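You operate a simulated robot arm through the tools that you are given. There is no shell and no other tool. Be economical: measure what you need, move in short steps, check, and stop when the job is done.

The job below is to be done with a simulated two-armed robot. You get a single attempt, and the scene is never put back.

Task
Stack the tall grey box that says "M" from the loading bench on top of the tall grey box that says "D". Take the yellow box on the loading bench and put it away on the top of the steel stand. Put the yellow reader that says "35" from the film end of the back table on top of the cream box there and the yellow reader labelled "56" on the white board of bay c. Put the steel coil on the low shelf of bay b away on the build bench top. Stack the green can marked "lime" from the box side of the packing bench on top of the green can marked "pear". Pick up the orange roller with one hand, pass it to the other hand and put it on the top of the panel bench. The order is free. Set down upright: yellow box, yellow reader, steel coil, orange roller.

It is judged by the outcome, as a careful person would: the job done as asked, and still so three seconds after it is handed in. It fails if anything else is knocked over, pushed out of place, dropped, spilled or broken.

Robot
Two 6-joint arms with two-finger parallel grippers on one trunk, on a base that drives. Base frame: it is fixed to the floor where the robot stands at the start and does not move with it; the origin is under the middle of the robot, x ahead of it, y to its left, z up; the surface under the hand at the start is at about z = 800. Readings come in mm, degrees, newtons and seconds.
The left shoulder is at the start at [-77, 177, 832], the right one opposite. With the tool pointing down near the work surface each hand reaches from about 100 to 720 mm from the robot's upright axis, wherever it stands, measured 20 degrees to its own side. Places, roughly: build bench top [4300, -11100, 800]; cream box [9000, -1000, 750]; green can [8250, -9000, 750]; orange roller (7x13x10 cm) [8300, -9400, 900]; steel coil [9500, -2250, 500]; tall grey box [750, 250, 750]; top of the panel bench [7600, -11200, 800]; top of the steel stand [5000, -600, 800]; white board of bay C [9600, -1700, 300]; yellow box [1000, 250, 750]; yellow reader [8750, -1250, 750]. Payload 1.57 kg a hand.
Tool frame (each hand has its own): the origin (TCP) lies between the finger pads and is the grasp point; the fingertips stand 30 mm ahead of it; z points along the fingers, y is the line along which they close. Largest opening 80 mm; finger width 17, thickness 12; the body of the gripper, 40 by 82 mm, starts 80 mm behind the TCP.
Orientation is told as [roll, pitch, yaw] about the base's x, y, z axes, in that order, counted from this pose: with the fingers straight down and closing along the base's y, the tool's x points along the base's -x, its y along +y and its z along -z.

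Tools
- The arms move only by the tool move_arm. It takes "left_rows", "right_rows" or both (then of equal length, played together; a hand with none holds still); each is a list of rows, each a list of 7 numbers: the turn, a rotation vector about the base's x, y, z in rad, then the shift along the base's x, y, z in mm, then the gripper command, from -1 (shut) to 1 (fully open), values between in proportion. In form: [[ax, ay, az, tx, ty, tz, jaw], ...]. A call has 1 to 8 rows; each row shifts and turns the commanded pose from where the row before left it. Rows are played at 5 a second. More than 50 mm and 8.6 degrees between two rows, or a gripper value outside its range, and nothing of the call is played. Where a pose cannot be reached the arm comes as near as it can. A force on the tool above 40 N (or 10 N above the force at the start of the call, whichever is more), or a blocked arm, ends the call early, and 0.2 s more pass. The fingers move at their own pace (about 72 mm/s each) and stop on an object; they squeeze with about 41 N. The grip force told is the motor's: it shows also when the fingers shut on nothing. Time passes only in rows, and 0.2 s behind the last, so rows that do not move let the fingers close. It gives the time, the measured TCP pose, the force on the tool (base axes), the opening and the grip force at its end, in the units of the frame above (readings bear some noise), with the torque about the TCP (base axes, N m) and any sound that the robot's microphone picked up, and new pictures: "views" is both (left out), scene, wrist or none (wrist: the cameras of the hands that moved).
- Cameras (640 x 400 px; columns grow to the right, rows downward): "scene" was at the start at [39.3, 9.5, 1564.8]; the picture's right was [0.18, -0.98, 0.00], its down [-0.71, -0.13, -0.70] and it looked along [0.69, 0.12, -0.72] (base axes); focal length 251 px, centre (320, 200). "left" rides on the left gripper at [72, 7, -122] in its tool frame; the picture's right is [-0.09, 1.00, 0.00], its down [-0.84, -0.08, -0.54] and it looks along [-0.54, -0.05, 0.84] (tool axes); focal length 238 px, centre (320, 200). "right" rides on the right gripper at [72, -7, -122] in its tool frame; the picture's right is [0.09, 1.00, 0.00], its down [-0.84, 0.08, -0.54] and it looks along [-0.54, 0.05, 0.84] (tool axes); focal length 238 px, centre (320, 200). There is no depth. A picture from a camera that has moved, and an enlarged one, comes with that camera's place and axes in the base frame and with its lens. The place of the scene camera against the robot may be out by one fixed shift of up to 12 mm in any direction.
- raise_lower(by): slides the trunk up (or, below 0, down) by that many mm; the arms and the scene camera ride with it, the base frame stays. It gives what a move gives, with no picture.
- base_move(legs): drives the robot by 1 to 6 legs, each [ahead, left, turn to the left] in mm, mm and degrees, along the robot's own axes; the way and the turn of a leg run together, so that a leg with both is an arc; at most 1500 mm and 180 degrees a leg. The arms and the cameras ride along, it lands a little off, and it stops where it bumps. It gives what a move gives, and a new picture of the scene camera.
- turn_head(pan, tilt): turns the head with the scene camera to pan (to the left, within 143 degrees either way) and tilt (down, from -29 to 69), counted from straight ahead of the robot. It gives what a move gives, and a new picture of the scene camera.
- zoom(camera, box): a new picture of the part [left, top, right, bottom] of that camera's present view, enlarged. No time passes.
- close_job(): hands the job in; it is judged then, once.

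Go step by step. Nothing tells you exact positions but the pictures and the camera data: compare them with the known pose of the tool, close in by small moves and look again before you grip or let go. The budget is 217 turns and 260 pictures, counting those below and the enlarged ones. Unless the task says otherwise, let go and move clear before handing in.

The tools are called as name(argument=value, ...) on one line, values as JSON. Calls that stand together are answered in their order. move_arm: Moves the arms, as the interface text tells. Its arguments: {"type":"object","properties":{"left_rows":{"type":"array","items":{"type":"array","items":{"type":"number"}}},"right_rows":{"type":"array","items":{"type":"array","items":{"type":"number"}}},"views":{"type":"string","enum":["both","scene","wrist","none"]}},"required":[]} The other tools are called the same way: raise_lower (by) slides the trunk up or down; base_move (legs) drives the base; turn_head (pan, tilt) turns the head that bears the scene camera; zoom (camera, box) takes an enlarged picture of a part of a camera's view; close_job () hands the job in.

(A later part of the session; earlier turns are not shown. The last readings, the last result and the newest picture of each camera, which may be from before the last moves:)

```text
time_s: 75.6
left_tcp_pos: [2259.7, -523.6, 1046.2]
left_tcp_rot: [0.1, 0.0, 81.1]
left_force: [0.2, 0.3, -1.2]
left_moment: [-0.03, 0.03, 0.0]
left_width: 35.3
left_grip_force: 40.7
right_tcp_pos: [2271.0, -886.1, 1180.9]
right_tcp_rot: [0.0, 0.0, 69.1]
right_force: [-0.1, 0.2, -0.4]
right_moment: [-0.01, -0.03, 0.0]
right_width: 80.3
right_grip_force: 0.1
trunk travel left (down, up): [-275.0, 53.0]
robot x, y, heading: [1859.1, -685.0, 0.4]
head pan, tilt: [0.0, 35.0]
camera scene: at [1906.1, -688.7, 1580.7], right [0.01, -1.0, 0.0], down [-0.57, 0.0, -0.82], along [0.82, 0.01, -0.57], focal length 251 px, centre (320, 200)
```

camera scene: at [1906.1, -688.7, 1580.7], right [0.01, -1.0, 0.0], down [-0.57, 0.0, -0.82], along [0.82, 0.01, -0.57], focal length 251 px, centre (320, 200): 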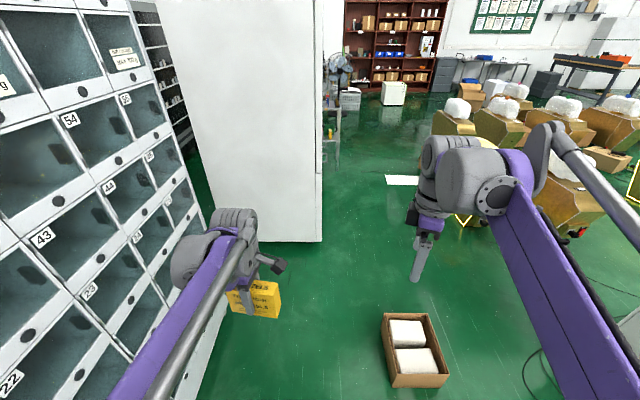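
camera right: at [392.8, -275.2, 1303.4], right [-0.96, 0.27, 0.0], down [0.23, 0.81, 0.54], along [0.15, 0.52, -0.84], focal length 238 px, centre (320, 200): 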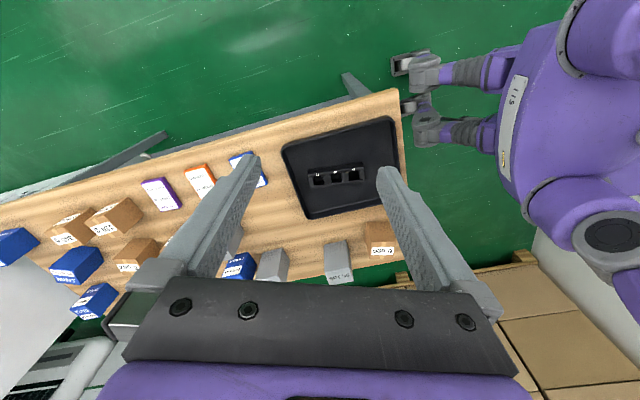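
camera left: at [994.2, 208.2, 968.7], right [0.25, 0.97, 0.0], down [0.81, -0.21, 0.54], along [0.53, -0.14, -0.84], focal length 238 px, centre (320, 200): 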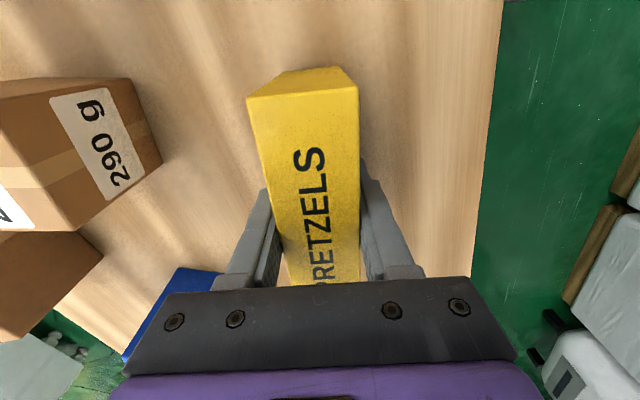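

The box occupies x 2440–2740, y -1060…-1370 and the panel corner is at (3530,-690), so I pass diagonally between them.

base_move(legs=[[990, 0, -0.5], [0, 0, -40], [950, 0, 0], [0, 0, 40]])

turn_head(pan=25, tilt=25)

```text
time_s: 89.0
left_tcp_pos: [3983.2, -1144.0, 1045.2]
left_tcp_rot: [0.1, 0.0, 79.5]
left_force: [-0.1, -0.3, -1.5]
left_moment: [0.03, -0.04, 0.01]
left_width: 35.5
left_grip_force: 41.1
right_tcp_pos: [3984.8, -1507.6, 1181.0]
right_tcp_rot: [0.0, 0.0, 67.3]
right_force: [0.1, -0.2, 0.7]
right_moment: [0.01, 0.01, 0.02]
right_width: 79.9
right_grip_force: 0.0
trunk travel left (down, up): [-275.0, 53.0]
robot x, y, heading: [3579.8, -1291.0, -1.1]
head pan, tilt: [0.0, 35.0]
camera scene: at [3625.0, -1298.6, 1580.7], right [-0.02, -1.0, 0.0], down [-0.57, 0.01, -0.82], along [0.82, -0.02, -0.57], focal length 251 px, centre (320, 200)
```

scene: 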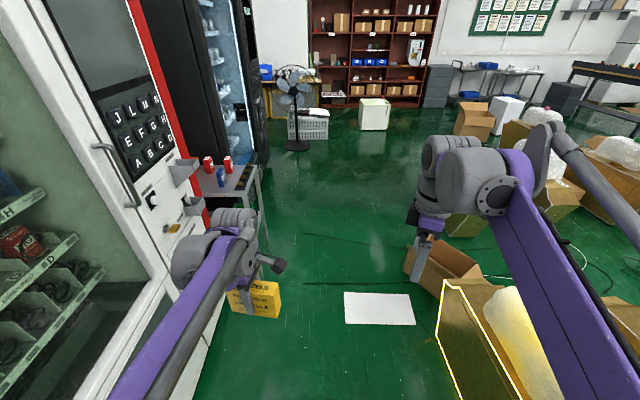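

```text
time_s: 89.9
left_tcp_pos: [3982.6, -1143.3, 1047.4]
left_tcp_rot: [0.1, 0.0, 79.6]
left_force: [-0.1, 0.4, -0.9]
left_moment: [0.02, -0.01, 0.03]
left_width: 35.7
left_grip_force: 40.8
right_tcp_pos: [3984.1, -1507.6, 1180.5]
right_tcp_rot: [0.0, 0.0, 67.5]
right_force: [0.5, 0.1, 0.1]
right_moment: [0.0, 0.01, -0.03]
right_width: 79.9
right_grip_force: 0.1
trunk travel left (down, up): [-275.0, 53.0]
robot x, y, heading: [3578.3, -1293.0, -1.1]
head pan, tilt: [25.0, 25.0]
camera scene: at [3621.4, -1259.6, 1596.4], right [0.4, -0.92, 0.0], down [-0.39, -0.17, -0.91], along [0.83, 0.36, -0.42], focal length 251 px, centre (320, 200)
```

scene: 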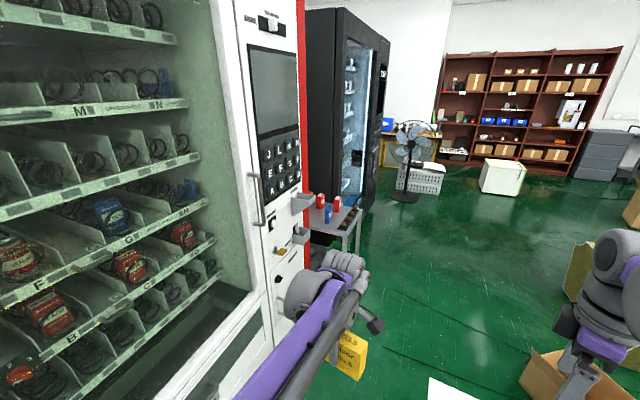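

The steel stand with cans on it is ahead left, around (5000,-750). I drive alongside it and turn to face it.

base_move(legs=[[0, 70, 1], [1300, 0, 0], [0, 0, 90]])

turn_head(pan=0, tilt=45)

```text
time_s: 101.1
left_tcp_pos: [4730.3, -825.5, 1046.8]
left_tcp_rot: [0.2, 0.0, 169.5]
left_force: [-0.3, 0.6, -1.8]
left_moment: [0.02, 0.02, -0.01]
left_width: 35.7
left_grip_force: 40.7
right_tcp_pos: [5093.7, -823.6, 1181.3]
right_tcp_rot: [0.0, 0.0, 157.3]
right_force: [0.8, -0.1, 0.2]
right_moment: [-0.02, 0.01, -0.01]
right_width: 80.0
right_grip_force: 0.0
trunk travel left (down, up): [-275.0, 53.0]
robot x, y, heading: [4881.8, -1227.6, 88.6]
head pan, tilt: [25.0, 25.0]
camera scene: at [4841.5, -1192.2, 1596.5], right [0.92, 0.4, 0.0], down [0.17, -0.39, -0.91], along [-0.36, 0.83, -0.42], focal length 251 px, centre (320, 200)
```

scene: 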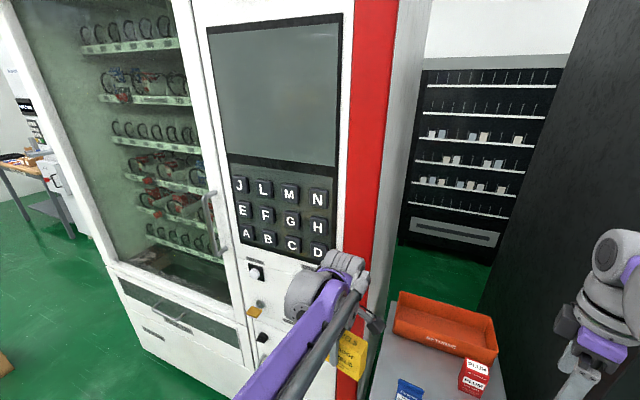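

```text
time_s: 102.0
left_tcp_pos: [4729.7, -824.7, 1045.3]
left_tcp_rot: [0.2, 0.0, 169.5]
left_force: [-1.2, -0.5, -0.4]
left_moment: [0.03, -0.01, 0.02]
left_width: 35.5
left_grip_force: 41.6
right_tcp_pos: [5092.6, -824.5, 1180.3]
right_tcp_rot: [-0.1, -0.1, 157.3]
right_force: [0.6, -0.9, 1.1]
right_moment: [-0.01, 0.0, 0.0]
right_width: 79.9
right_grip_force: 0.0
trunk travel left (down, up): [-275.0, 53.0]
robot x, y, heading: [4878.4, -1230.3, 88.6]
head pan, tilt: [0.0, 45.0]
camera scene: at [4880.4, -1195.3, 1565.9], right [1.0, -0.02, 0.0], down [-0.02, -0.71, -0.71], along [0.02, 0.71, -0.71], focal length 251 px, centre (320, 200)
```

scene: 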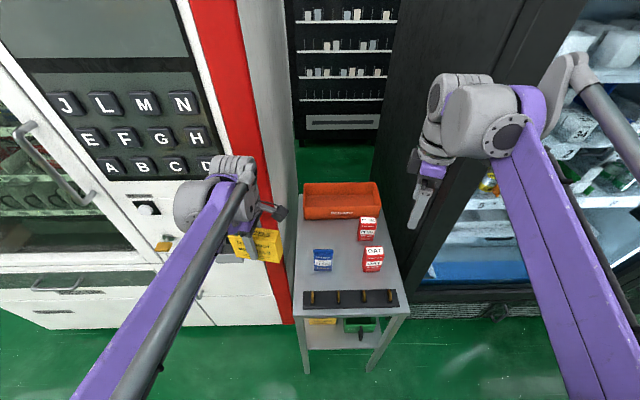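

The stand top spans x 4806–5147, y -915…-400; a free patch lies at about (4895,-640). I bring the box over it.

move_arm(left_rows=[[0, 0, 0.04, 45, 0, 0, -1], [0, 0, 0.04, 45, 0, 0, -1], [0, 0, 0.04, 45, 10, 0, -1], [0, 0, 0.03, 30, 35, 0, -1], [0, 0, 0.03, 0, 45, 0, -1], [0, 0, 0, 0, 45, 0, -1], [0, 0, 0, 0, 45, 0, -1], [0, 0, 0, 0, 0, 0, -1]], views="both")

```text
time_s: 103.8
left_tcp_pos: [4891.3, -645.4, 1047.2]
left_tcp_rot: [0.1, 0.0, 179.7]
left_force: [0.7, -0.1, -1.4]
left_moment: [0.04, 0.02, 0.01]
left_width: 35.6
left_grip_force: 41.3
right_tcp_pos: [5093.1, -824.7, 1182.2]
right_tcp_rot: [0.0, 0.0, 157.3]
right_force: [0.4, -0.2, 0.3]
right_moment: [0.03, 0.03, 0.02]
right_width: 79.9
right_grip_force: 0.0
trunk travel left (down, up): [-275.0, 53.0]
robot x, y, heading: [4875.3, -1231.6, 88.4]
head pan, tilt: [0.0, 45.0]
camera scene: at [4880.3, -1196.7, 1565.9], right [1.0, -0.02, 0.0], down [-0.02, -0.71, -0.71], along [0.02, 0.71, -0.71], focal length 251 px, centre (320, 200)
camera left: at [4964.1, -652.1, 1168.9], right [-0.1, -1.0, 0.0], down [-0.84, 0.08, 0.54], along [-0.54, 0.05, -0.84], focal length 238 px, centre (320, 200)
```

scene: 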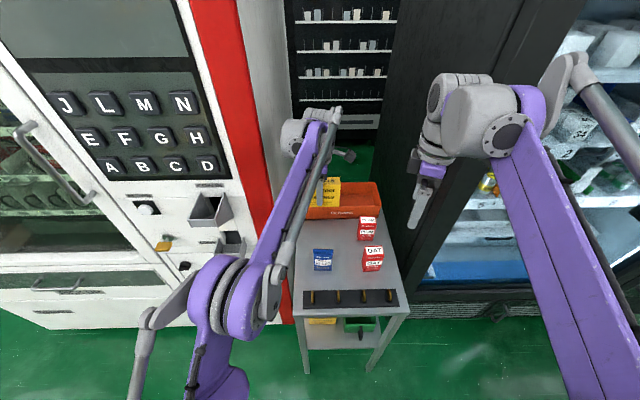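
left: 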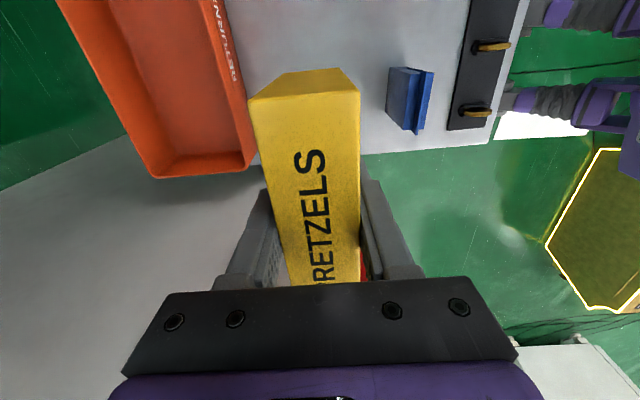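

The patch under the box is free. I lower toward the stand top.

move_arm(left_rows=[[0, 0, 0, 0, 0, -45, -1], [0, 0, 0, 0, 0, -45, -1], [0, 0, 0, 0, 0, -45, -1], [0, 0, 0, 0, 0, -25, -1], [0, 0, 0, 0, 0, -8, -1], [0, 0, 0, 0, 0, 0, -1]], views="both")

```text
time_s: 105.2
left_tcp_pos: [4894.0, -644.8, 876.1]
left_tcp_rot: [0.1, 0.0, 179.7]
left_force: [0.4, -0.1, -1.9]
left_moment: [-0.03, 0.01, 0.01]
left_width: 35.7
left_grip_force: 41.2
right_tcp_pos: [5093.5, -822.9, 1182.0]
right_tcp_rot: [0.0, 0.0, 157.3]
right_force: [-0.3, -0.4, 1.3]
right_moment: [-0.01, -0.03, -0.03]
right_width: 80.0
right_grip_force: 0.2
trunk travel left (down, up): [-275.0, 53.0]
robot x, y, heading: [4875.1, -1232.7, 88.6]
head pan, tilt: [0.0, 45.0]
camera scene: at [4880.4, -1195.3, 1565.9], right [1.0, -0.02, 0.0], down [-0.02, -0.71, -0.71], along [0.02, 0.71, -0.71], focal length 251 px, centre (320, 200)
camera left: at [4967.4, -652.5, 998.1], right [-0.1, -1.0, 0.0], down [-0.84, 0.08, 0.54], along [-0.54, 0.05, -0.84], focal length 238 px, centre (320, 200)
```

scene: 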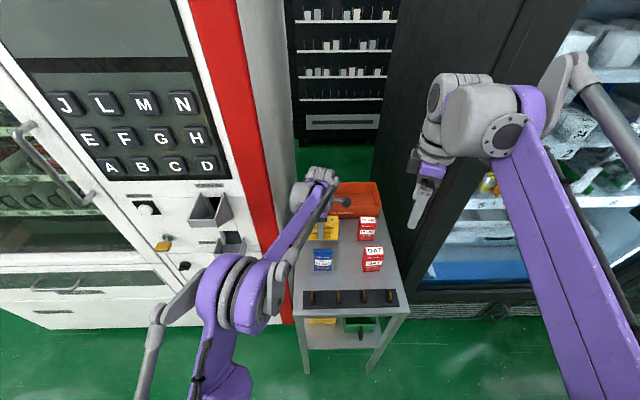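
left: 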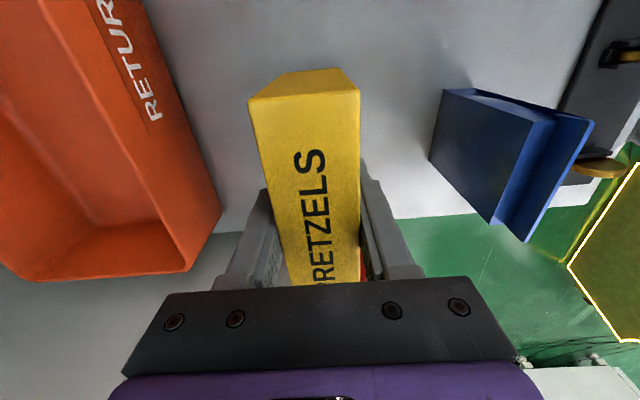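

move_arm(left_rows=[[0, 0, 0, 0, 0, -6, -1], [0, 0, 0, 0, 0, -3, -1], [0, 0, 0, 0, 0, -2, -1], [0, 0, 0, 0, 0, 0, -1]], views="none")

```text
time_s: 106.2
left_tcp_pos: [4896.4, -644.5, 865.5]
left_tcp_rot: [0.0, -0.1, 179.8]
left_force: [0.7, -0.4, -1.9]
left_moment: [0.02, -0.01, -0.02]
left_width: 35.5
left_grip_force: 41.4
right_tcp_pos: [5093.7, -823.8, 1181.7]
right_tcp_rot: [-0.1, 0.0, 157.3]
right_force: [-1.2, 0.4, 0.4]
right_moment: [-0.03, 0.01, 0.0]
right_width: 79.9
right_grip_force: 0.1
trunk travel left (down, up): [-275.0, 53.0]
robot x, y, heading: [4877.6, -1233.6, 88.6]
head pan, tilt: [0.0, 45.0]
```

move_arm(left_rows=[[0, 0, 0, 0, 0, -2, -1], [0, 0, 0, 0, 0, -2, -1], [0, 0, 0, 0, 0, -2, -1], [0, 0, 0, 0, 0, 0, -1]], views="none")

```text
time_s: 107.2
left_tcp_pos: [4896.8, -644.7, 861.7]
left_tcp_rot: [0.1, 0.0, 179.7]
left_force: [0.2, -0.4, -1.5]
left_moment: [0.03, -0.02, -0.03]
left_width: 35.4
left_grip_force: 41.3
right_tcp_pos: [5094.1, -823.9, 1181.9]
right_tcp_rot: [0.0, 0.0, 157.2]
right_force: [0.0, 0.5, 0.0]
right_moment: [0.03, 0.01, 0.01]
right_width: 79.9
right_grip_force: 0.1
trunk travel left (down, up): [-275.0, 53.0]
robot x, y, heading: [4876.3, -1231.3, 88.9]
head pan, tilt: [0.0, 45.0]
```

move_arm(left_rows=[[0, 0, 0, 0, 0, -2, -1], [0, 0, 0, 0, 0, -1.5, -1], [0, 0, 0, 0, 0, -1.5, -1], [0, 0, 0, 0, 0, 0, -1]], views="wrist")

```text
time_s: 108.2
left_tcp_pos: [4894.3, -644.2, 855.4]
left_tcp_rot: [0.1, -0.1, 179.7]
left_force: [-0.4, 1.0, -2.1]
left_moment: [0.01, 0.0, 0.01]
left_width: 35.5
left_grip_force: 41.4
right_tcp_pos: [5093.8, -823.9, 1181.0]
right_tcp_rot: [0.0, 0.0, 157.3]
right_force: [-0.1, 1.5, -0.5]
right_moment: [0.01, -0.02, -0.01]
right_width: 80.1
right_grip_force: 0.2
trunk travel left (down, up): [-275.0, 53.0]
robot x, y, heading: [4878.2, -1232.2, 88.7]
head pan, tilt: [0.0, 45.0]
camera left: at [4968.1, -652.1, 977.6], right [-0.1, -1.0, 0.0], down [-0.84, 0.08, 0.54], along [-0.54, 0.05, -0.84], focal length 238 px, centre (320, 200)
```

left: 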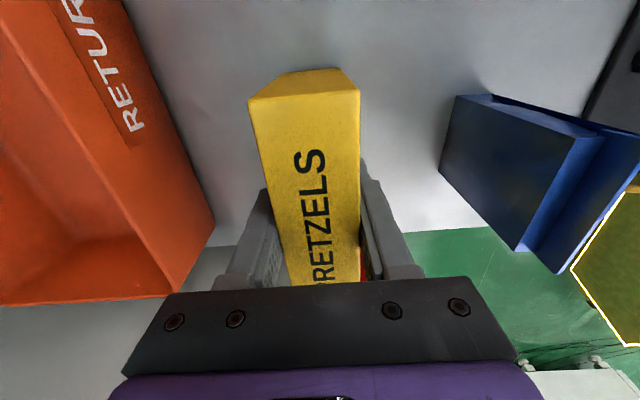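

move_arm(left_rows=[[0, 0, 0, 0, 0, -1.5, -1], [0, 0, 0, 0, 0, -1.5, -1], [0, 0, 0, 0, 0, -1.5, -1], [0, 0, 0, 0, 0, 0, -1]], views="none")

```text
time_s: 109.2
left_tcp_pos: [4893.9, -643.8, 852.9]
left_tcp_rot: [0.1, -0.1, 179.6]
left_force: [0.0, 0.2, -0.4]
left_moment: [-0.01, -0.01, -0.01]
left_width: 35.7
left_grip_force: 41.2
right_tcp_pos: [5092.8, -824.3, 1182.6]
right_tcp_rot: [0.0, 0.0, 157.2]
right_force: [0.2, 1.1, 0.4]
right_moment: [0.04, 0.01, -0.01]
right_width: 79.9
right_grip_force: 0.0
trunk travel left (down, up): [-275.0, 53.0]
robot x, y, heading: [4873.3, -1231.6, 88.9]
head pan, tilt: [0.0, 45.0]
```

move_arm(left_rows=[[0, 0, 0, 0, 0, -1.5, -1], [0, 0, 0, 0, 0, -1, -1], [0, 0, 0, 0, 0, 0, -1]], views="none")

```text
time_s: 110.0
left_tcp_pos: [4893.7, -645.2, 849.9]
left_tcp_rot: [0.1, -0.1, 179.6]
left_force: [0.7, 0.8, -1.9]
left_moment: [-0.01, 0.01, 0.02]
left_width: 35.5
left_grip_force: 41.0
right_tcp_pos: [5094.3, -824.3, 1181.6]
right_tcp_rot: [0.1, 0.0, 157.4]
right_force: [-1.1, 0.1, -1.0]
right_moment: [-0.03, 0.01, -0.04]
right_width: 79.9
right_grip_force: 0.1
trunk travel left (down, up): [-275.0, 53.0]
robot x, y, heading: [4878.1, -1229.6, 88.4]
head pan, tilt: [0.0, 45.0]
```

move_arm(left_rows=[[0, 0, 0, 0, 0, -1, -1], [0, 0, 0, 0, 0, -1, -1], [0, 0, 0, 0, 0, -1, -1], [0, 0, 0, 0, 0, -1, -1], [0, 0, 0, 0, 0, 0, -1]], views="wrist")

```text
time_s: 111.2
left_tcp_pos: [4895.4, -643.6, 846.9]
left_tcp_rot: [0.1, 0.0, 179.7]
left_force: [0.8, 4.1, 20.0]
left_moment: [0.07, 0.01, 0.05]
left_width: 35.5
left_grip_force: 40.9
right_tcp_pos: [5094.1, -825.2, 1181.6]
right_tcp_rot: [0.0, 0.0, 157.2]
right_force: [-0.5, 0.3, -0.6]
right_moment: [0.03, -0.02, 0.01]
right_width: 80.0
right_grip_force: 0.0
trunk travel left (down, up): [-275.0, 53.0]
robot x, y, heading: [4877.3, -1228.9, 88.6]
head pan, tilt: [0.0, 45.0]
camera left: at [4967.8, -652.1, 968.5], right [-0.1, -1.0, 0.0], down [-0.84, 0.08, 0.54], along [-0.54, 0.05, -0.84], focal length 238 px, centre (320, 200)
```

left: 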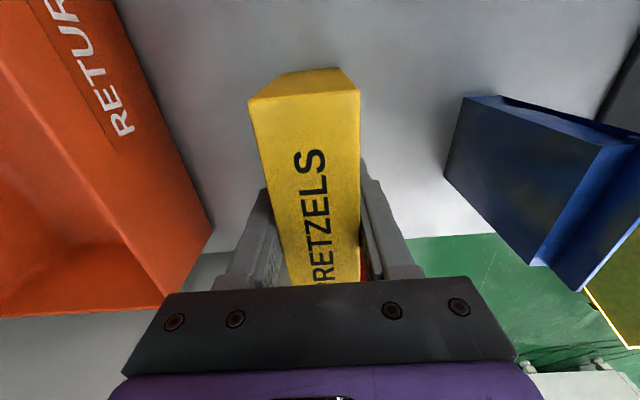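

Contact. I release and rise, then pull the hand back.

move_arm(left_rows=[[0, 0, 0, 0, 0, 1, 0], [0, 0, 0, 0, 0, 0, 1], [0, 0, 0, 0, 0, 0, 1], [0, 0, 0, 0, 0, 45, 1], [0, 0, 0, 0, 0, 45, 1], [0, 0, 0, 0, 0, 45, 1], [0, 0, 0, 0, 0, 45, 1], [0, 0, 0, 0, -45, 20, 1]], views="wrist")

move_arm(left_rows=[[0, 0, 0, 0, -45, 10, 1], [0, 0, 0, 0, -45, 10, 1], [0, 0, 0, 0, -45, 10, 1], [0, 0, -0.15, 0, -10, 10, 1], [0, 0, -0.15, -20, 0, 0, 1], [0, 0, -0.15, -30, 0, 0, 1], [0, 0, -0.15, -30, 0, 0, 1], [0, 0, -0.15, -20, 0, 0, 1]], views="scene")

```text
time_s: 113.0
left_tcp_pos: [4893.6, -694.0, 1045.4]
left_tcp_rot: [0.0, -0.1, 179.6]
left_force: [-0.5, -0.5, -0.1]
left_moment: [0.04, -0.03, 0.01]
left_width: 80.0
left_grip_force: 0.1
right_tcp_pos: [5093.5, -825.5, 1181.1]
right_tcp_rot: [-0.1, 0.0, 157.3]
right_force: [0.2, -0.2, 0.0]
right_moment: [0.0, 0.0, -0.01]
right_width: 79.9
right_grip_force: 0.0
trunk travel left (down, up): [-275.0, 53.0]
robot x, y, heading: [4880.4, -1233.0, 88.8]
head pan, tilt: [0.0, 45.0]
camera left: at [4965.4, -701.8, 1167.7], right [-0.1, -1.0, 0.0], down [-0.84, 0.08, 0.54], along [-0.54, 0.05, -0.84], focal length 238 px, centre (320, 200)
```

left: 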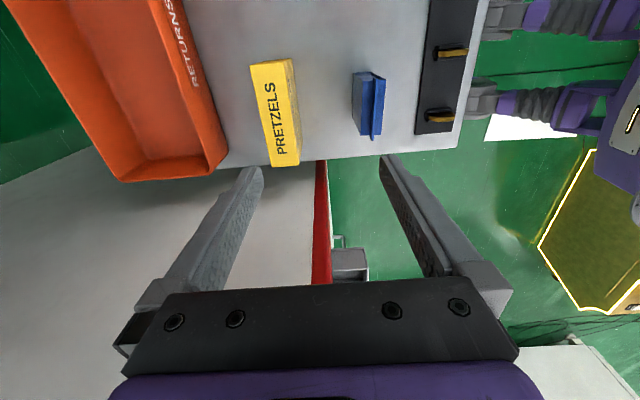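

```text
time_s: 114.8
left_tcp_pos: [4795.9, -835.5, 1087.0]
left_tcp_rot: [0.0, -0.1, 136.7]
left_force: [-0.8, 1.3, -0.4]
left_moment: [0.02, -0.01, 0.01]
left_width: 80.3
left_grip_force: 0.1
right_tcp_pos: [5093.7, -824.4, 1181.3]
right_tcp_rot: [0.0, 0.0, 157.3]
right_force: [0.5, 0.4, -0.5]
right_moment: [-0.02, -0.01, -0.02]
right_width: 79.9
right_grip_force: 0.0
trunk travel left (down, up): [-275.0, 53.0]
robot x, y, heading: [4879.9, -1229.9, 88.9]
head pan, tilt: [0.0, 45.0]
camera scene: at [4880.1, -1195.6, 1565.9], right [1.0, -0.02, 0.0], down [-0.02, -0.71, -0.71], along [0.02, 0.71, -0.71], focal length 251 px, centre (320, 200)
```

scene: 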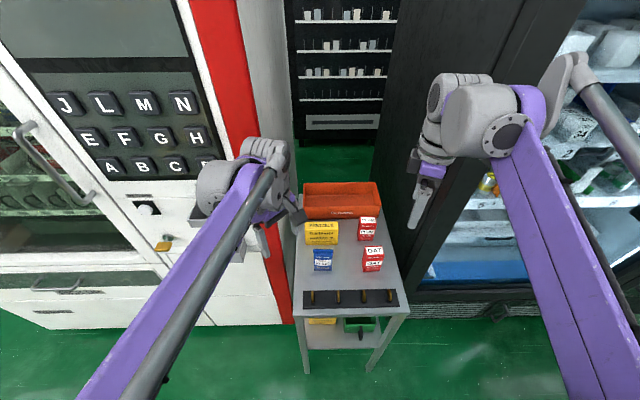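

The yellow box stands on the steel stand. I back away, turn along +x and look toward the back table.

base_move(legs=[[-200, 0, 0], [0, 0, -89]])

turn_head(pan=0, tilt=18)

```text
time_s: 120.1
left_tcp_pos: [5264.5, -1323.8, 1085.9]
left_tcp_rot: [0.1, -0.1, 49.5]
left_force: [0.3, -0.4, 0.6]
left_moment: [-0.01, 0.02, 0.03]
left_width: 79.8
left_grip_force: 0.0
right_tcp_pos: [5290.6, -1619.1, 1181.6]
right_tcp_rot: [0.0, 0.0, 70.0]
right_force: [0.4, -0.1, 0.5]
right_moment: [-0.02, 0.02, 0.01]
right_width: 79.9
right_grip_force: 0.0
trunk travel left (down, up): [-275.0, 53.0]
robot x, y, heading: [4871.3, -1423.6, 1.4]
head pan, tilt: [0.0, 45.0]
camera scene: at [4914.3, -1428.1, 1565.9], right [0.02, -1.0, 0.0], down [-0.71, -0.02, -0.71], along [0.71, 0.02, -0.71], focal length 251 px, centre (320, 200)
```

scene: 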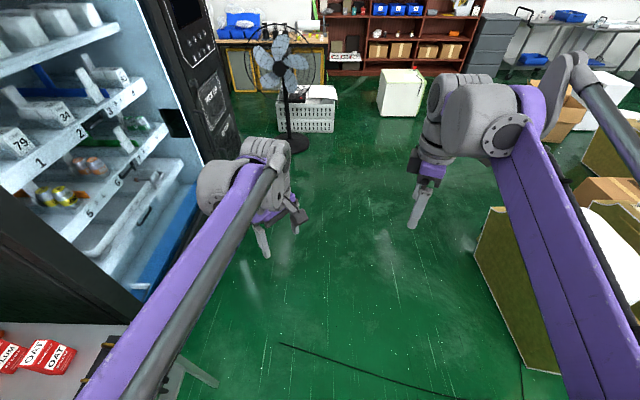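

```text
time_s: 121.0
left_tcp_pos: [5265.3, -1323.0, 1085.3]
left_tcp_rot: [0.1, -0.1, 49.5]
left_force: [0.5, 0.1, -0.6]
left_moment: [-0.02, -0.03, -0.02]
left_width: 80.0
left_grip_force: 0.1
right_tcp_pos: [5290.6, -1619.9, 1181.8]
right_tcp_rot: [0.0, -0.1, 70.1]
right_force: [-0.2, 0.0, 0.2]
right_moment: [0.0, 0.0, -0.01]
right_width: 79.9
right_grip_force: 0.1
trunk travel left (down, up): [-275.0, 53.0]
robot x, y, heading: [4871.9, -1419.7, 1.5]
head pan, tilt: [0.0, 18.0]
camera scene: at [4926.3, -1427.8, 1607.7], right [0.02, -1.0, 0.0], down [-0.31, -0.01, -0.95], along [0.95, 0.02, -0.31], focal length 251 px, centre (320, 200)
```

scene: 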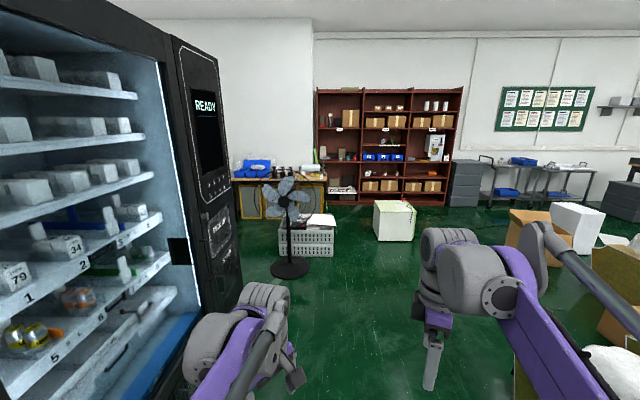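

zoom(camera="scene", box=[220, 140, 380, 290])

zoom(camera="scene", box=[310, 80, 470, 210])

```text
2.67 times, centred on (300, 215) of scene
camera zoom: at [4926.3, -1427.8, 1607.7], right [0.02, -1.0, 0.0], down [-0.31, -0.01, -0.95], along [0.95, 0.02, -0.31], focal length 670 px, centre (373, 160)
```

zoom: 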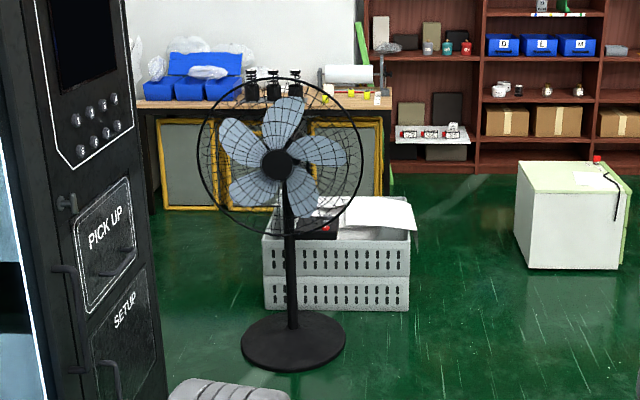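

```text
3.08 times, centred on (390, 145) of scene
camera zoom: at [4926.3, -1427.8, 1607.7], right [0.02, -1.0, 0.0], down [-0.31, -0.01, -0.95], along [0.95, 0.02, -0.31], focal length 773 px, centre (105, 369)
```

zoom: 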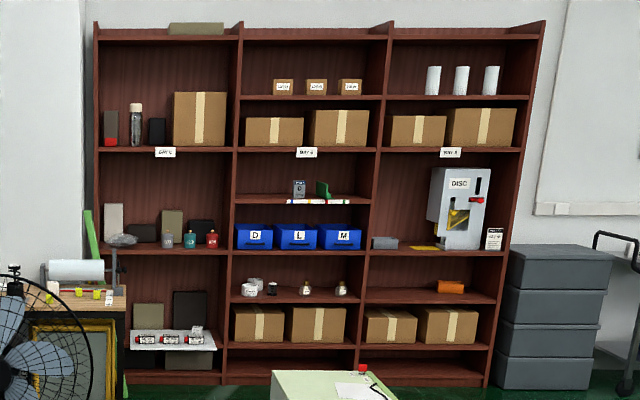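

Bay C with the white board is the left bay; the table's film end is left of it. The gap by the basket is narrow, so I plan to go right of the white machine. I drive ahead 1.6 m and look.

base_move(legs=[[1500, -80, -1.5], [200, 0, 0]])

turn_head(pan=-35, tilt=28)

```text
refused: leg 1 is longer than a leg can be; nothing moved
```

```text
time_s: 122.0
left_tcp_pos: [5264.2, -1323.7, 1087.0]
left_tcp_rot: [0.3, -0.1, 49.5]
left_force: [0.2, 0.3, -0.4]
left_moment: [-0.01, 0.02, 0.02]
left_width: 80.0
left_grip_force: 0.2
right_tcp_pos: [5290.3, -1619.1, 1181.1]
right_tcp_rot: [0.0, 0.0, 70.1]
right_force: [-0.2, 0.5, -0.5]
right_moment: [-0.03, -0.02, -0.03]
right_width: 80.1
right_grip_force: 0.0
trunk travel left (down, up): [-275.0, 53.0]
robot x, y, heading: [4872.7, -1423.1, 1.8]
head pan, tilt: [-35.0, 28.0]
camera scene: at [4909.0, -1480.5, 1591.7], right [-0.55, -0.83, 0.0], down [-0.39, 0.26, -0.88], along [0.74, -0.49, -0.47], focal length 251 px, centre (320, 200)
```

scene: 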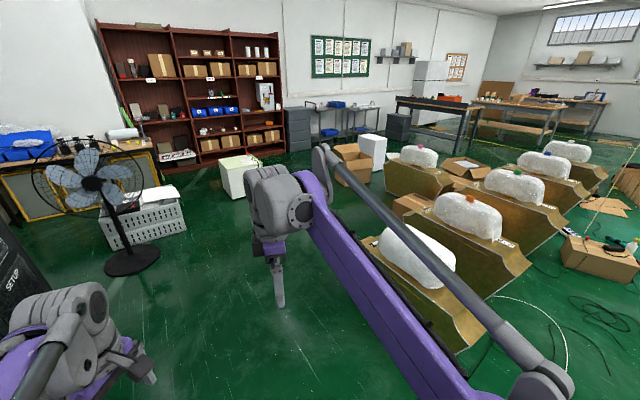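

base_move(legs=[[1400, -60, -1.5], [300, 0, 0]])

turn_head(pan=10, tilt=30)

```text
time_s: 130.5
left_tcp_pos: [6930.5, -1329.5, 1086.0]
left_tcp_rot: [0.1, -0.1, 50.1]
left_force: [-0.2, 0.2, 0.8]
left_moment: [0.01, -0.01, 0.02]
left_width: 80.0
left_grip_force: 0.1
right_tcp_pos: [6958.8, -1626.4, 1180.8]
right_tcp_rot: [0.0, 0.0, 70.7]
right_force: [-0.4, 0.1, 0.1]
right_moment: [-0.02, -0.01, 0.0]
right_width: 79.8
right_grip_force: 0.0
trunk travel left (down, up): [-275.0, 53.0]
robot x, y, heading: [6539.2, -1435.7, 2.1]
head pan, tilt: [-35.0, 28.0]
camera scene: at [6576.7, -1490.8, 1591.6], right [-0.54, -0.84, 0.0], down [-0.39, 0.26, -0.88], along [0.74, -0.48, -0.47], focal length 251 px, centre (320, 200)
```

scene: 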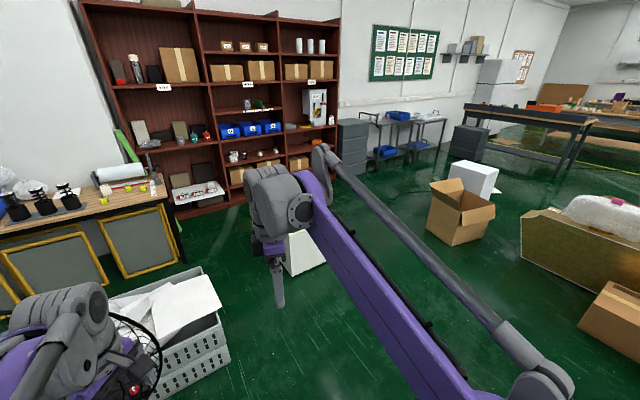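

```text
time_s: 131.6
left_tcp_pos: [6930.5, -1331.0, 1086.1]
left_tcp_rot: [0.1, 0.0, 50.1]
left_force: [0.1, 0.0, 0.1]
left_moment: [-0.03, 0.01, -0.01]
left_width: 79.8
left_grip_force: 0.1
right_tcp_pos: [6958.9, -1625.9, 1181.7]
right_tcp_rot: [-0.1, -0.1, 70.7]
right_force: [-0.8, -1.0, 0.1]
right_moment: [-0.01, 0.01, -0.04]
right_width: 80.1
right_grip_force: 0.2
trunk travel left (down, up): [-275.0, 53.0]
robot x, y, heading: [6541.6, -1432.7, 1.9]
head pan, tilt: [10.0, 30.0]
camera scene: at [6588.8, -1422.4, 1588.5], right [0.21, -0.98, 0.0], down [-0.49, -0.1, -0.87], along [0.85, 0.18, -0.5], focal length 251 px, centre (320, 200)
```

scene: 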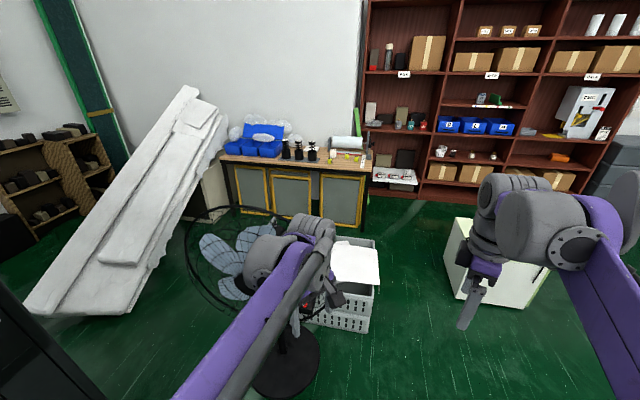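

The gap between basket (edge y≈-1530) and white machine (edge y≈-2150…-2260) is about 640 mm at floor level, and my base is narrow. I drive through it at y≈-1860, with a look first.

base_move(legs=[[500, -430, -2], [350, 0, 0]])

turn_head(pan=0, tilt=45)

```text
time_s: 137.8
left_tcp_pos: [7812.9, -1765.7, 1086.1]
left_tcp_rot: [0.1, -0.1, 48.2]
left_force: [-0.4, -0.1, 0.6]
left_moment: [-0.01, 0.01, 0.0]
left_width: 79.9
left_grip_force: 0.0
right_tcp_pos: [7831.5, -2062.3, 1182.0]
right_tcp_rot: [-0.1, 0.0, 68.9]
right_force: [-0.6, 0.2, 0.1]
right_moment: [0.0, 0.02, 0.0]
right_width: 80.1
right_grip_force: 0.1
trunk travel left (down, up): [-275.0, 53.0]
robot x, y, heading: [7416.8, -1861.3, 0.5]
head pan, tilt: [10.0, 30.0]
camera scene: at [7467.3, -1847.8, 1588.4], right [0.18, -0.98, 0.0], down [-0.49, -0.09, -0.87], along [0.85, 0.15, -0.5], focal length 251 px, centre (320, 200)
```

scene: 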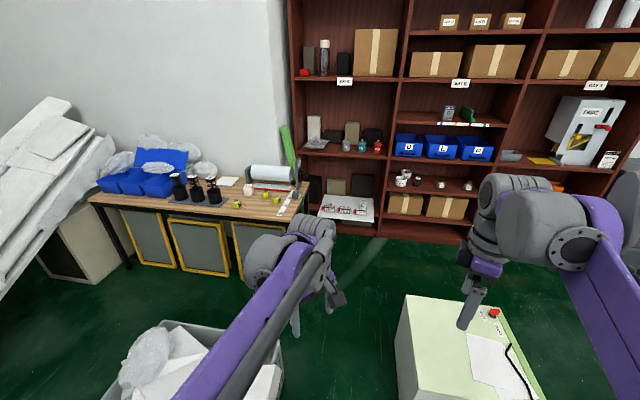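

```text
time_s: 138.6
left_tcp_pos: [7812.5, -1765.6, 1087.1]
left_tcp_rot: [0.1, -0.1, 48.2]
left_force: [-0.9, -0.1, -0.2]
left_moment: [0.01, -0.01, 0.03]
left_width: 80.2
left_grip_force: 0.1
right_tcp_pos: [7831.7, -2062.1, 1181.6]
right_tcp_rot: [0.1, 0.0, 68.9]
right_force: [0.8, 0.5, 0.3]
right_moment: [-0.01, -0.01, -0.03]
right_width: 80.1
right_grip_force: 0.0
trunk travel left (down, up): [-275.0, 53.0]
robot x, y, heading: [7419.7, -1858.5, 0.1]
head pan, tilt: [0.0, 45.0]
camera scene: at [7459.6, -1863.5, 1565.9], right [0.0, -1.0, 0.0], down [-0.71, 0.0, -0.71], along [0.71, 0.0, -0.71], focal length 251 px, centre (320, 200)
```

scene: 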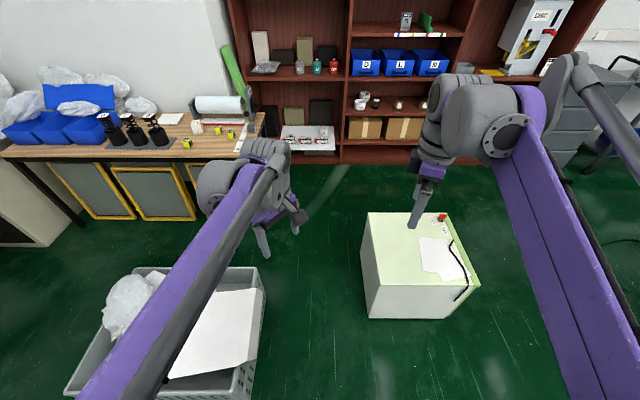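

Clearance holds. I drive through to (8800,-1870) and turn to face the table's film end.

base_move(legs=[[1380, -10, 0], [0, 0, 90]])

turn_head(pan=0, tilt=40)

```text
time_s: 149.3
left_tcp_pos: [8713.6, -1447.4, 1086.4]
left_tcp_rot: [0.0, 0.0, 139.2]
left_force: [0.1, 0.3, 0.2]
left_moment: [0.0, -0.01, -0.03]
left_width: 80.1
left_grip_force: 0.1
right_tcp_pos: [9010.0, -1424.2, 1181.5]
right_tcp_rot: [-0.1, 0.0, 159.7]
right_force: [-0.2, 1.1, 0.9]
right_moment: [0.01, 0.04, 0.01]
right_width: 80.1
right_grip_force: 0.0
trunk travel left (down, up): [-275.0, 53.0]
robot x, y, heading: [8813.7, -1839.1, 91.1]
head pan, tilt: [0.0, 45.0]
camera scene: at [8812.4, -1803.5, 1565.9], right [1.0, 0.02, 0.0], down [0.01, -0.71, -0.71], along [-0.01, 0.71, -0.71], focal length 251 px, centre (320, 200)
```

scene: 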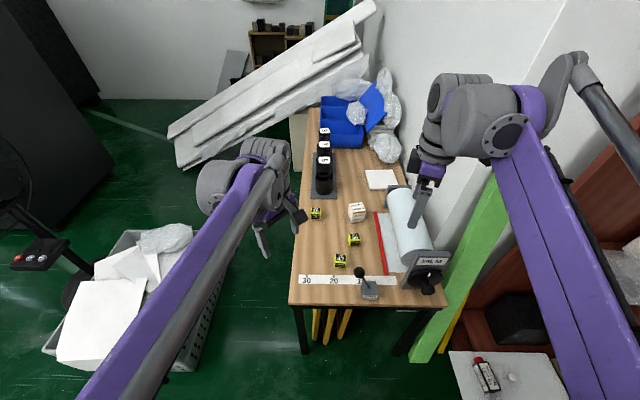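

```text
time_s: 150.0
left_tcp_pos: [8714.9, -1446.2, 1086.1]
left_tcp_rot: [0.1, -0.1, 139.3]
left_force: [-0.3, 1.3, 0.8]
left_moment: [-0.02, 0.03, -0.03]
left_width: 80.0
left_grip_force: 0.1
right_tcp_pos: [9009.8, -1424.1, 1181.9]
right_tcp_rot: [-0.1, -0.1, 159.7]
right_force: [-0.4, 0.3, -0.5]
right_moment: [0.01, -0.01, 0.03]
right_width: 79.9
right_grip_force: 0.1
trunk travel left (down, up): [-275.0, 53.0]
robot x, y, heading: [8814.2, -1838.6, 90.9]
head pan, tilt: [0.0, 40.0]
camera scene: at [8812.3, -1799.8, 1573.1], right [1.0, 0.02, 0.0], down [0.01, -0.64, -0.77], along [-0.01, 0.77, -0.64], focal length 251 px, centre (320, 200)
```

scene: 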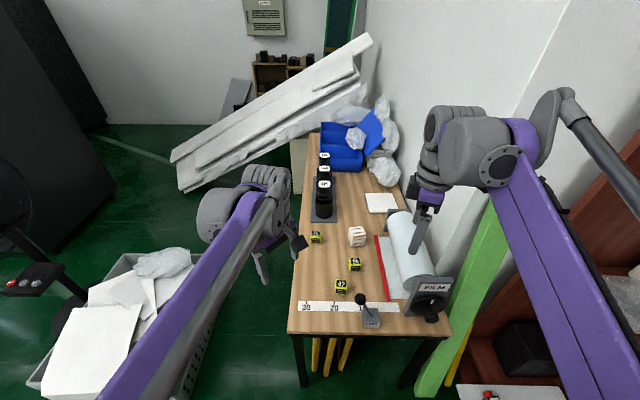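

zoom(camera="scene", box=[290, 210, 410, 300])

```text
4.44 times, centred on (350, 255) of scene
camera zoom: at [8812.3, -1799.8, 1573.1], right [1.0, 0.02, 0.0], down [0.01, -0.64, -0.77], along [-0.01, 0.77, -0.64], focal length 1116 px, centre (187, -44)
```

zoom: 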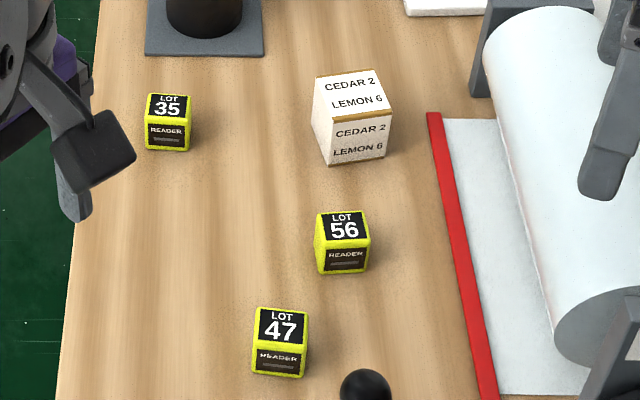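

Reader 35 is near (8787,-1111), reader 56 near (8935,-1235), the cream box near (8958,-1110). I drive closer so the right arm reaches both.

base_move(legs=[[90, 110, -1]])

move_arm(right_rows=[[0, 0, -0.15, 0, 0, 0, 1], [0, 0, -0.15, -20, 0, 0, 1], [0, 0, -0.15, -20, 0, 0, 1], [0, 0, -0.15, -20, 0, 0, 1], [0, 0, -0.15, -20, 30, -20, 1], [0, 0, -0.15, 0, 40, -20, 1], [0, 0, -0.15, 0, 40, -20, 1], [0, 0, -0.15, 0, 40, -20, 1]], left_rows=[[0, 0, 0, -30, 0, 20, 1], [0, 0, 0, -30, 0, 10, 1], [0, 0, 0, -30, 0, 10, 1], [0, 0, 0, -30, 0, 0, 1], [0, 0, 0, -30, 0, 0, 1], [0, 0, 0, 0, 0, 0, 1], [0, 0, 0, 0, 0, 0, 1], [0, 0, 0, 0, 0, 0, 1]], views="both")

```text
time_s: 151.6
left_tcp_pos: [8606.1, -1357.1, 1086.5]
left_tcp_rot: [0.1, 0.0, 138.3]
left_force: [-0.4, -0.1, 0.0]
left_moment: [0.01, 0.01, -0.01]
left_width: 80.0
left_grip_force: 0.1
right_tcp_pos: [8902.7, -1338.7, 1182.0]
right_tcp_rot: [0.0, -0.1, 158.9]
right_force: [0.1, -0.4, -0.5]
right_moment: [0.01, -0.01, -0.03]
right_width: 80.0
right_grip_force: 0.0
trunk travel left (down, up): [-275.0, 53.0]
robot x, y, heading: [8697.0, -1751.1, 90.2]
head pan, tilt: [0.0, 40.0]
camera scene: at [8700.4, -1711.6, 1573.1], right [1.0, 0.0, 0.0], down [0.0, -0.64, -0.77], along [0.0, 0.77, -0.64], focal length 251 px, centre (320, 200)
```

scene: 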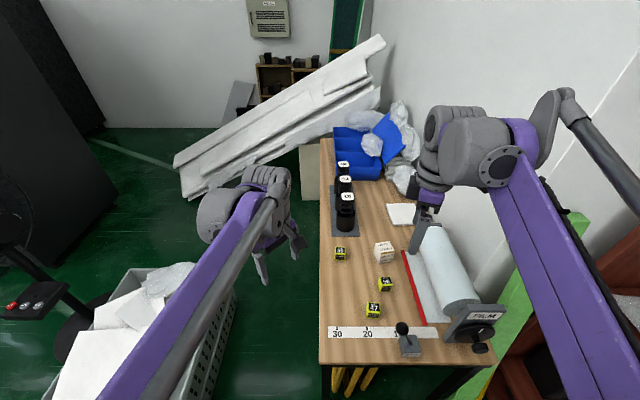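

```text
time_s: 153.4
left_tcp_pos: [8457.5, -1358.2, 1123.7]
left_tcp_rot: [0.0, 0.0, 138.4]
left_force: [-0.2, 0.4, 0.8]
left_moment: [0.0, 0.0, 0.04]
left_width: 80.1
left_grip_force: 0.0
right_tcp_pos: [8825.1, -1186.4, 1096.8]
right_tcp_rot: [0.0, 0.1, 90.0]
right_force: [0.5, 0.3, -0.6]
right_moment: [-0.01, 0.02, 0.0]
right_width: 79.9
right_grip_force: 0.0
trunk travel left (down, up): [-275.0, 53.0]
robot x, y, heading: [8700.1, -1753.1, 90.3]
head pan, tilt: [0.0, 40.0]
camera scene: at [8700.4, -1709.6, 1573.1], right [1.0, 0.0, 0.0], down [0.0, -0.64, -0.77], along [0.0, 0.77, -0.64], focal length 251 px, centre (320, 200)
camera right: at [8832.7, -1257.5, 1219.3], right [-1.0, -0.09, 0.0], down [-0.08, 0.84, 0.54], along [-0.05, 0.54, -0.84], focal length 238 px, centre (320, 200)
camera left: at [8507.7, -1411.1, 1245.4], right [-0.73, -0.68, 0.0], down [-0.57, 0.61, 0.54], along [-0.37, 0.39, -0.84], focal length 238 px, centre (320, 200)
```

scene: 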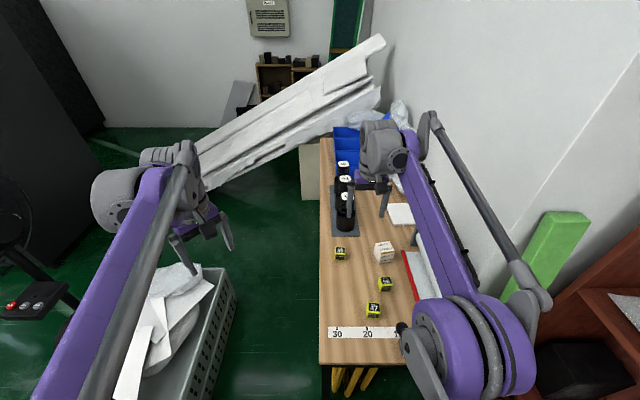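
right: 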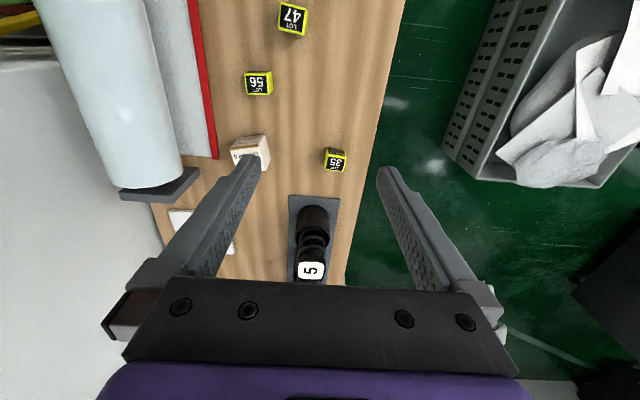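
left: 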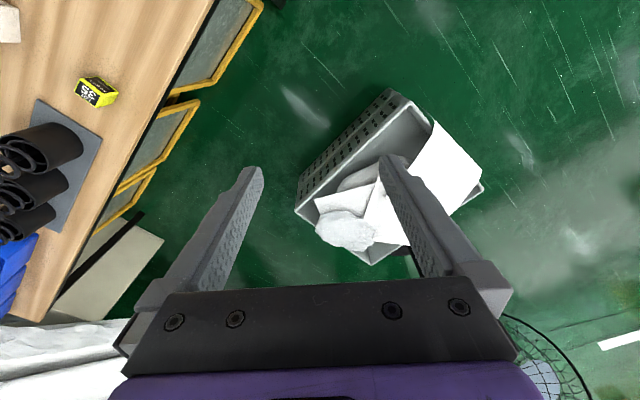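

Reader 35 is at about (8790,-1092). I move the right hand above it.

move_arm(right_rows=[[0, 0, 0, -12, 30, -40, 1], [0, 0, 0, -12, 30, -40, 1], [0, 0, 0, -11, 34, -40, 1], [0, 0, 0, 0, 0, -45, 1], [0, 0, 0, 0, 0, -20, 1], [0, 0, 0, 0, 0, 0, 1]], views="wrist")

```text
refused: row 1 steps farther than a row can; nothing moved
```

move_arm(right_rows=[[0, 0, 0, -12, 24, -40, 1], [0, 0, 0, -12, 24, -40, 1], [0, 0, 0, -11, 24, -40, 1], [0, 0, 0, 0, 22, -40, 1], [0, 0, 0, 0, 0, -35, 1], [0, 0, 0, 0, 0, 0, 1]], views="wrist")

```text
time_s: 154.8
left_tcp_pos: [8457.3, -1360.7, 1124.7]
left_tcp_rot: [0.1, -0.1, 138.3]
left_force: [0.4, 0.3, -0.7]
left_moment: [-0.01, 0.0, -0.01]
left_width: 80.0
left_grip_force: 0.0
right_tcp_pos: [8787.0, -1094.1, 904.7]
right_tcp_rot: [0.0, 0.0, 90.2]
right_force: [0.9, -0.1, 0.4]
right_moment: [-0.02, 0.03, 0.04]
right_width: 79.9
right_grip_force: 0.1
trunk travel left (down, up): [-275.0, 53.0]
robot x, y, heading: [8701.0, -1751.2, 90.0]
head pan, tilt: [0.0, 40.0]
camera right: at [8794.3, -1166.4, 1026.3], right [-1.0, -0.1, 0.0], down [-0.08, 0.84, 0.54], along [-0.05, 0.54, -0.84], focal length 238 px, centre (320, 200)
```

right: 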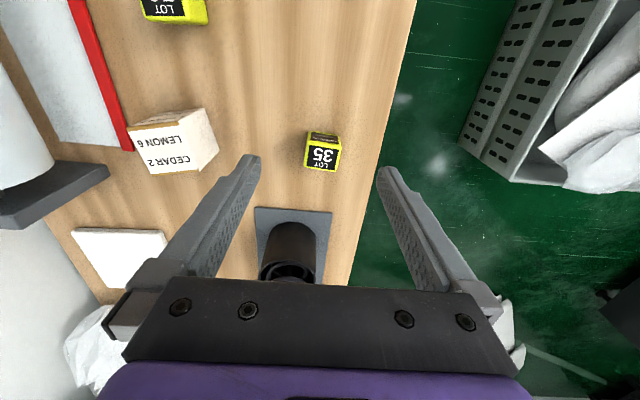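

Reader 35's top centre is about (8785,-1082). Fingertips reach 30 mm past the TCP, so I go down to about z 826 and grip.

move_arm(right_rows=[[0, 0, 0, -2, 11, -30, 1], [0, 0, 0, 0, 0, -30, 1], [0, 0, 0, 0, 0, -18, 1], [0, 0, 0, 0, 0, 0, 1]], views="wrist")

```text
time_s: 155.8
left_tcp_pos: [8456.5, -1359.3, 1124.0]
left_tcp_rot: [0.0, -0.1, 138.4]
left_force: [0.4, -0.3, 0.2]
left_moment: [-0.01, -0.02, -0.01]
left_width: 79.7
left_grip_force: 0.2
right_tcp_pos: [8786.3, -1081.8, 827.9]
right_tcp_rot: [0.0, -0.1, 90.2]
right_force: [-0.3, -1.1, -1.1]
right_moment: [-0.03, 0.0, 0.0]
right_width: 80.1
right_grip_force: 0.0
trunk travel left (down, up): [-275.0, 53.0]
robot x, y, heading: [8699.4, -1750.9, 90.0]
head pan, tilt: [0.0, 40.0]
camera right: at [8792.8, -1154.5, 951.4], right [-1.0, -0.1, 0.0], down [-0.08, 0.84, 0.54], along [-0.05, 0.54, -0.84], focal length 238 px, centre (320, 200)
```

right: 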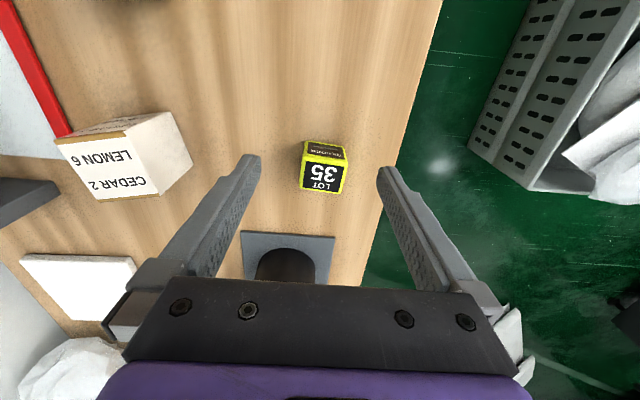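

zoom(camera="right", box=[240, 120, 400, 220])

```text
4.00 times, centred on (320, 170) of right
camera zoom: at [8792.8, -1154.5, 951.4], right [-1.0, -0.1, 0.0], down [-0.08, 0.84, 0.54], along [-0.05, 0.54, -0.84], focal length 953 px, centre (320, 320)
```

zoom: 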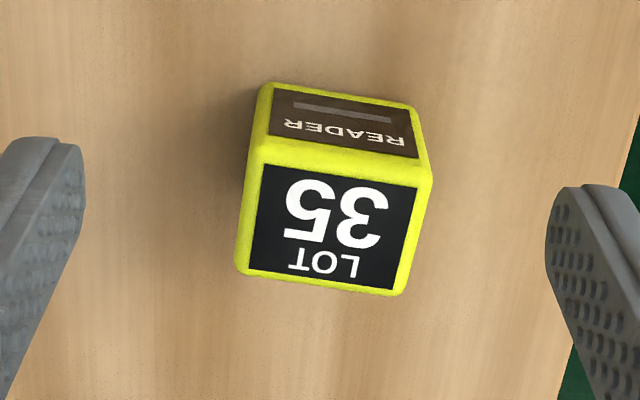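

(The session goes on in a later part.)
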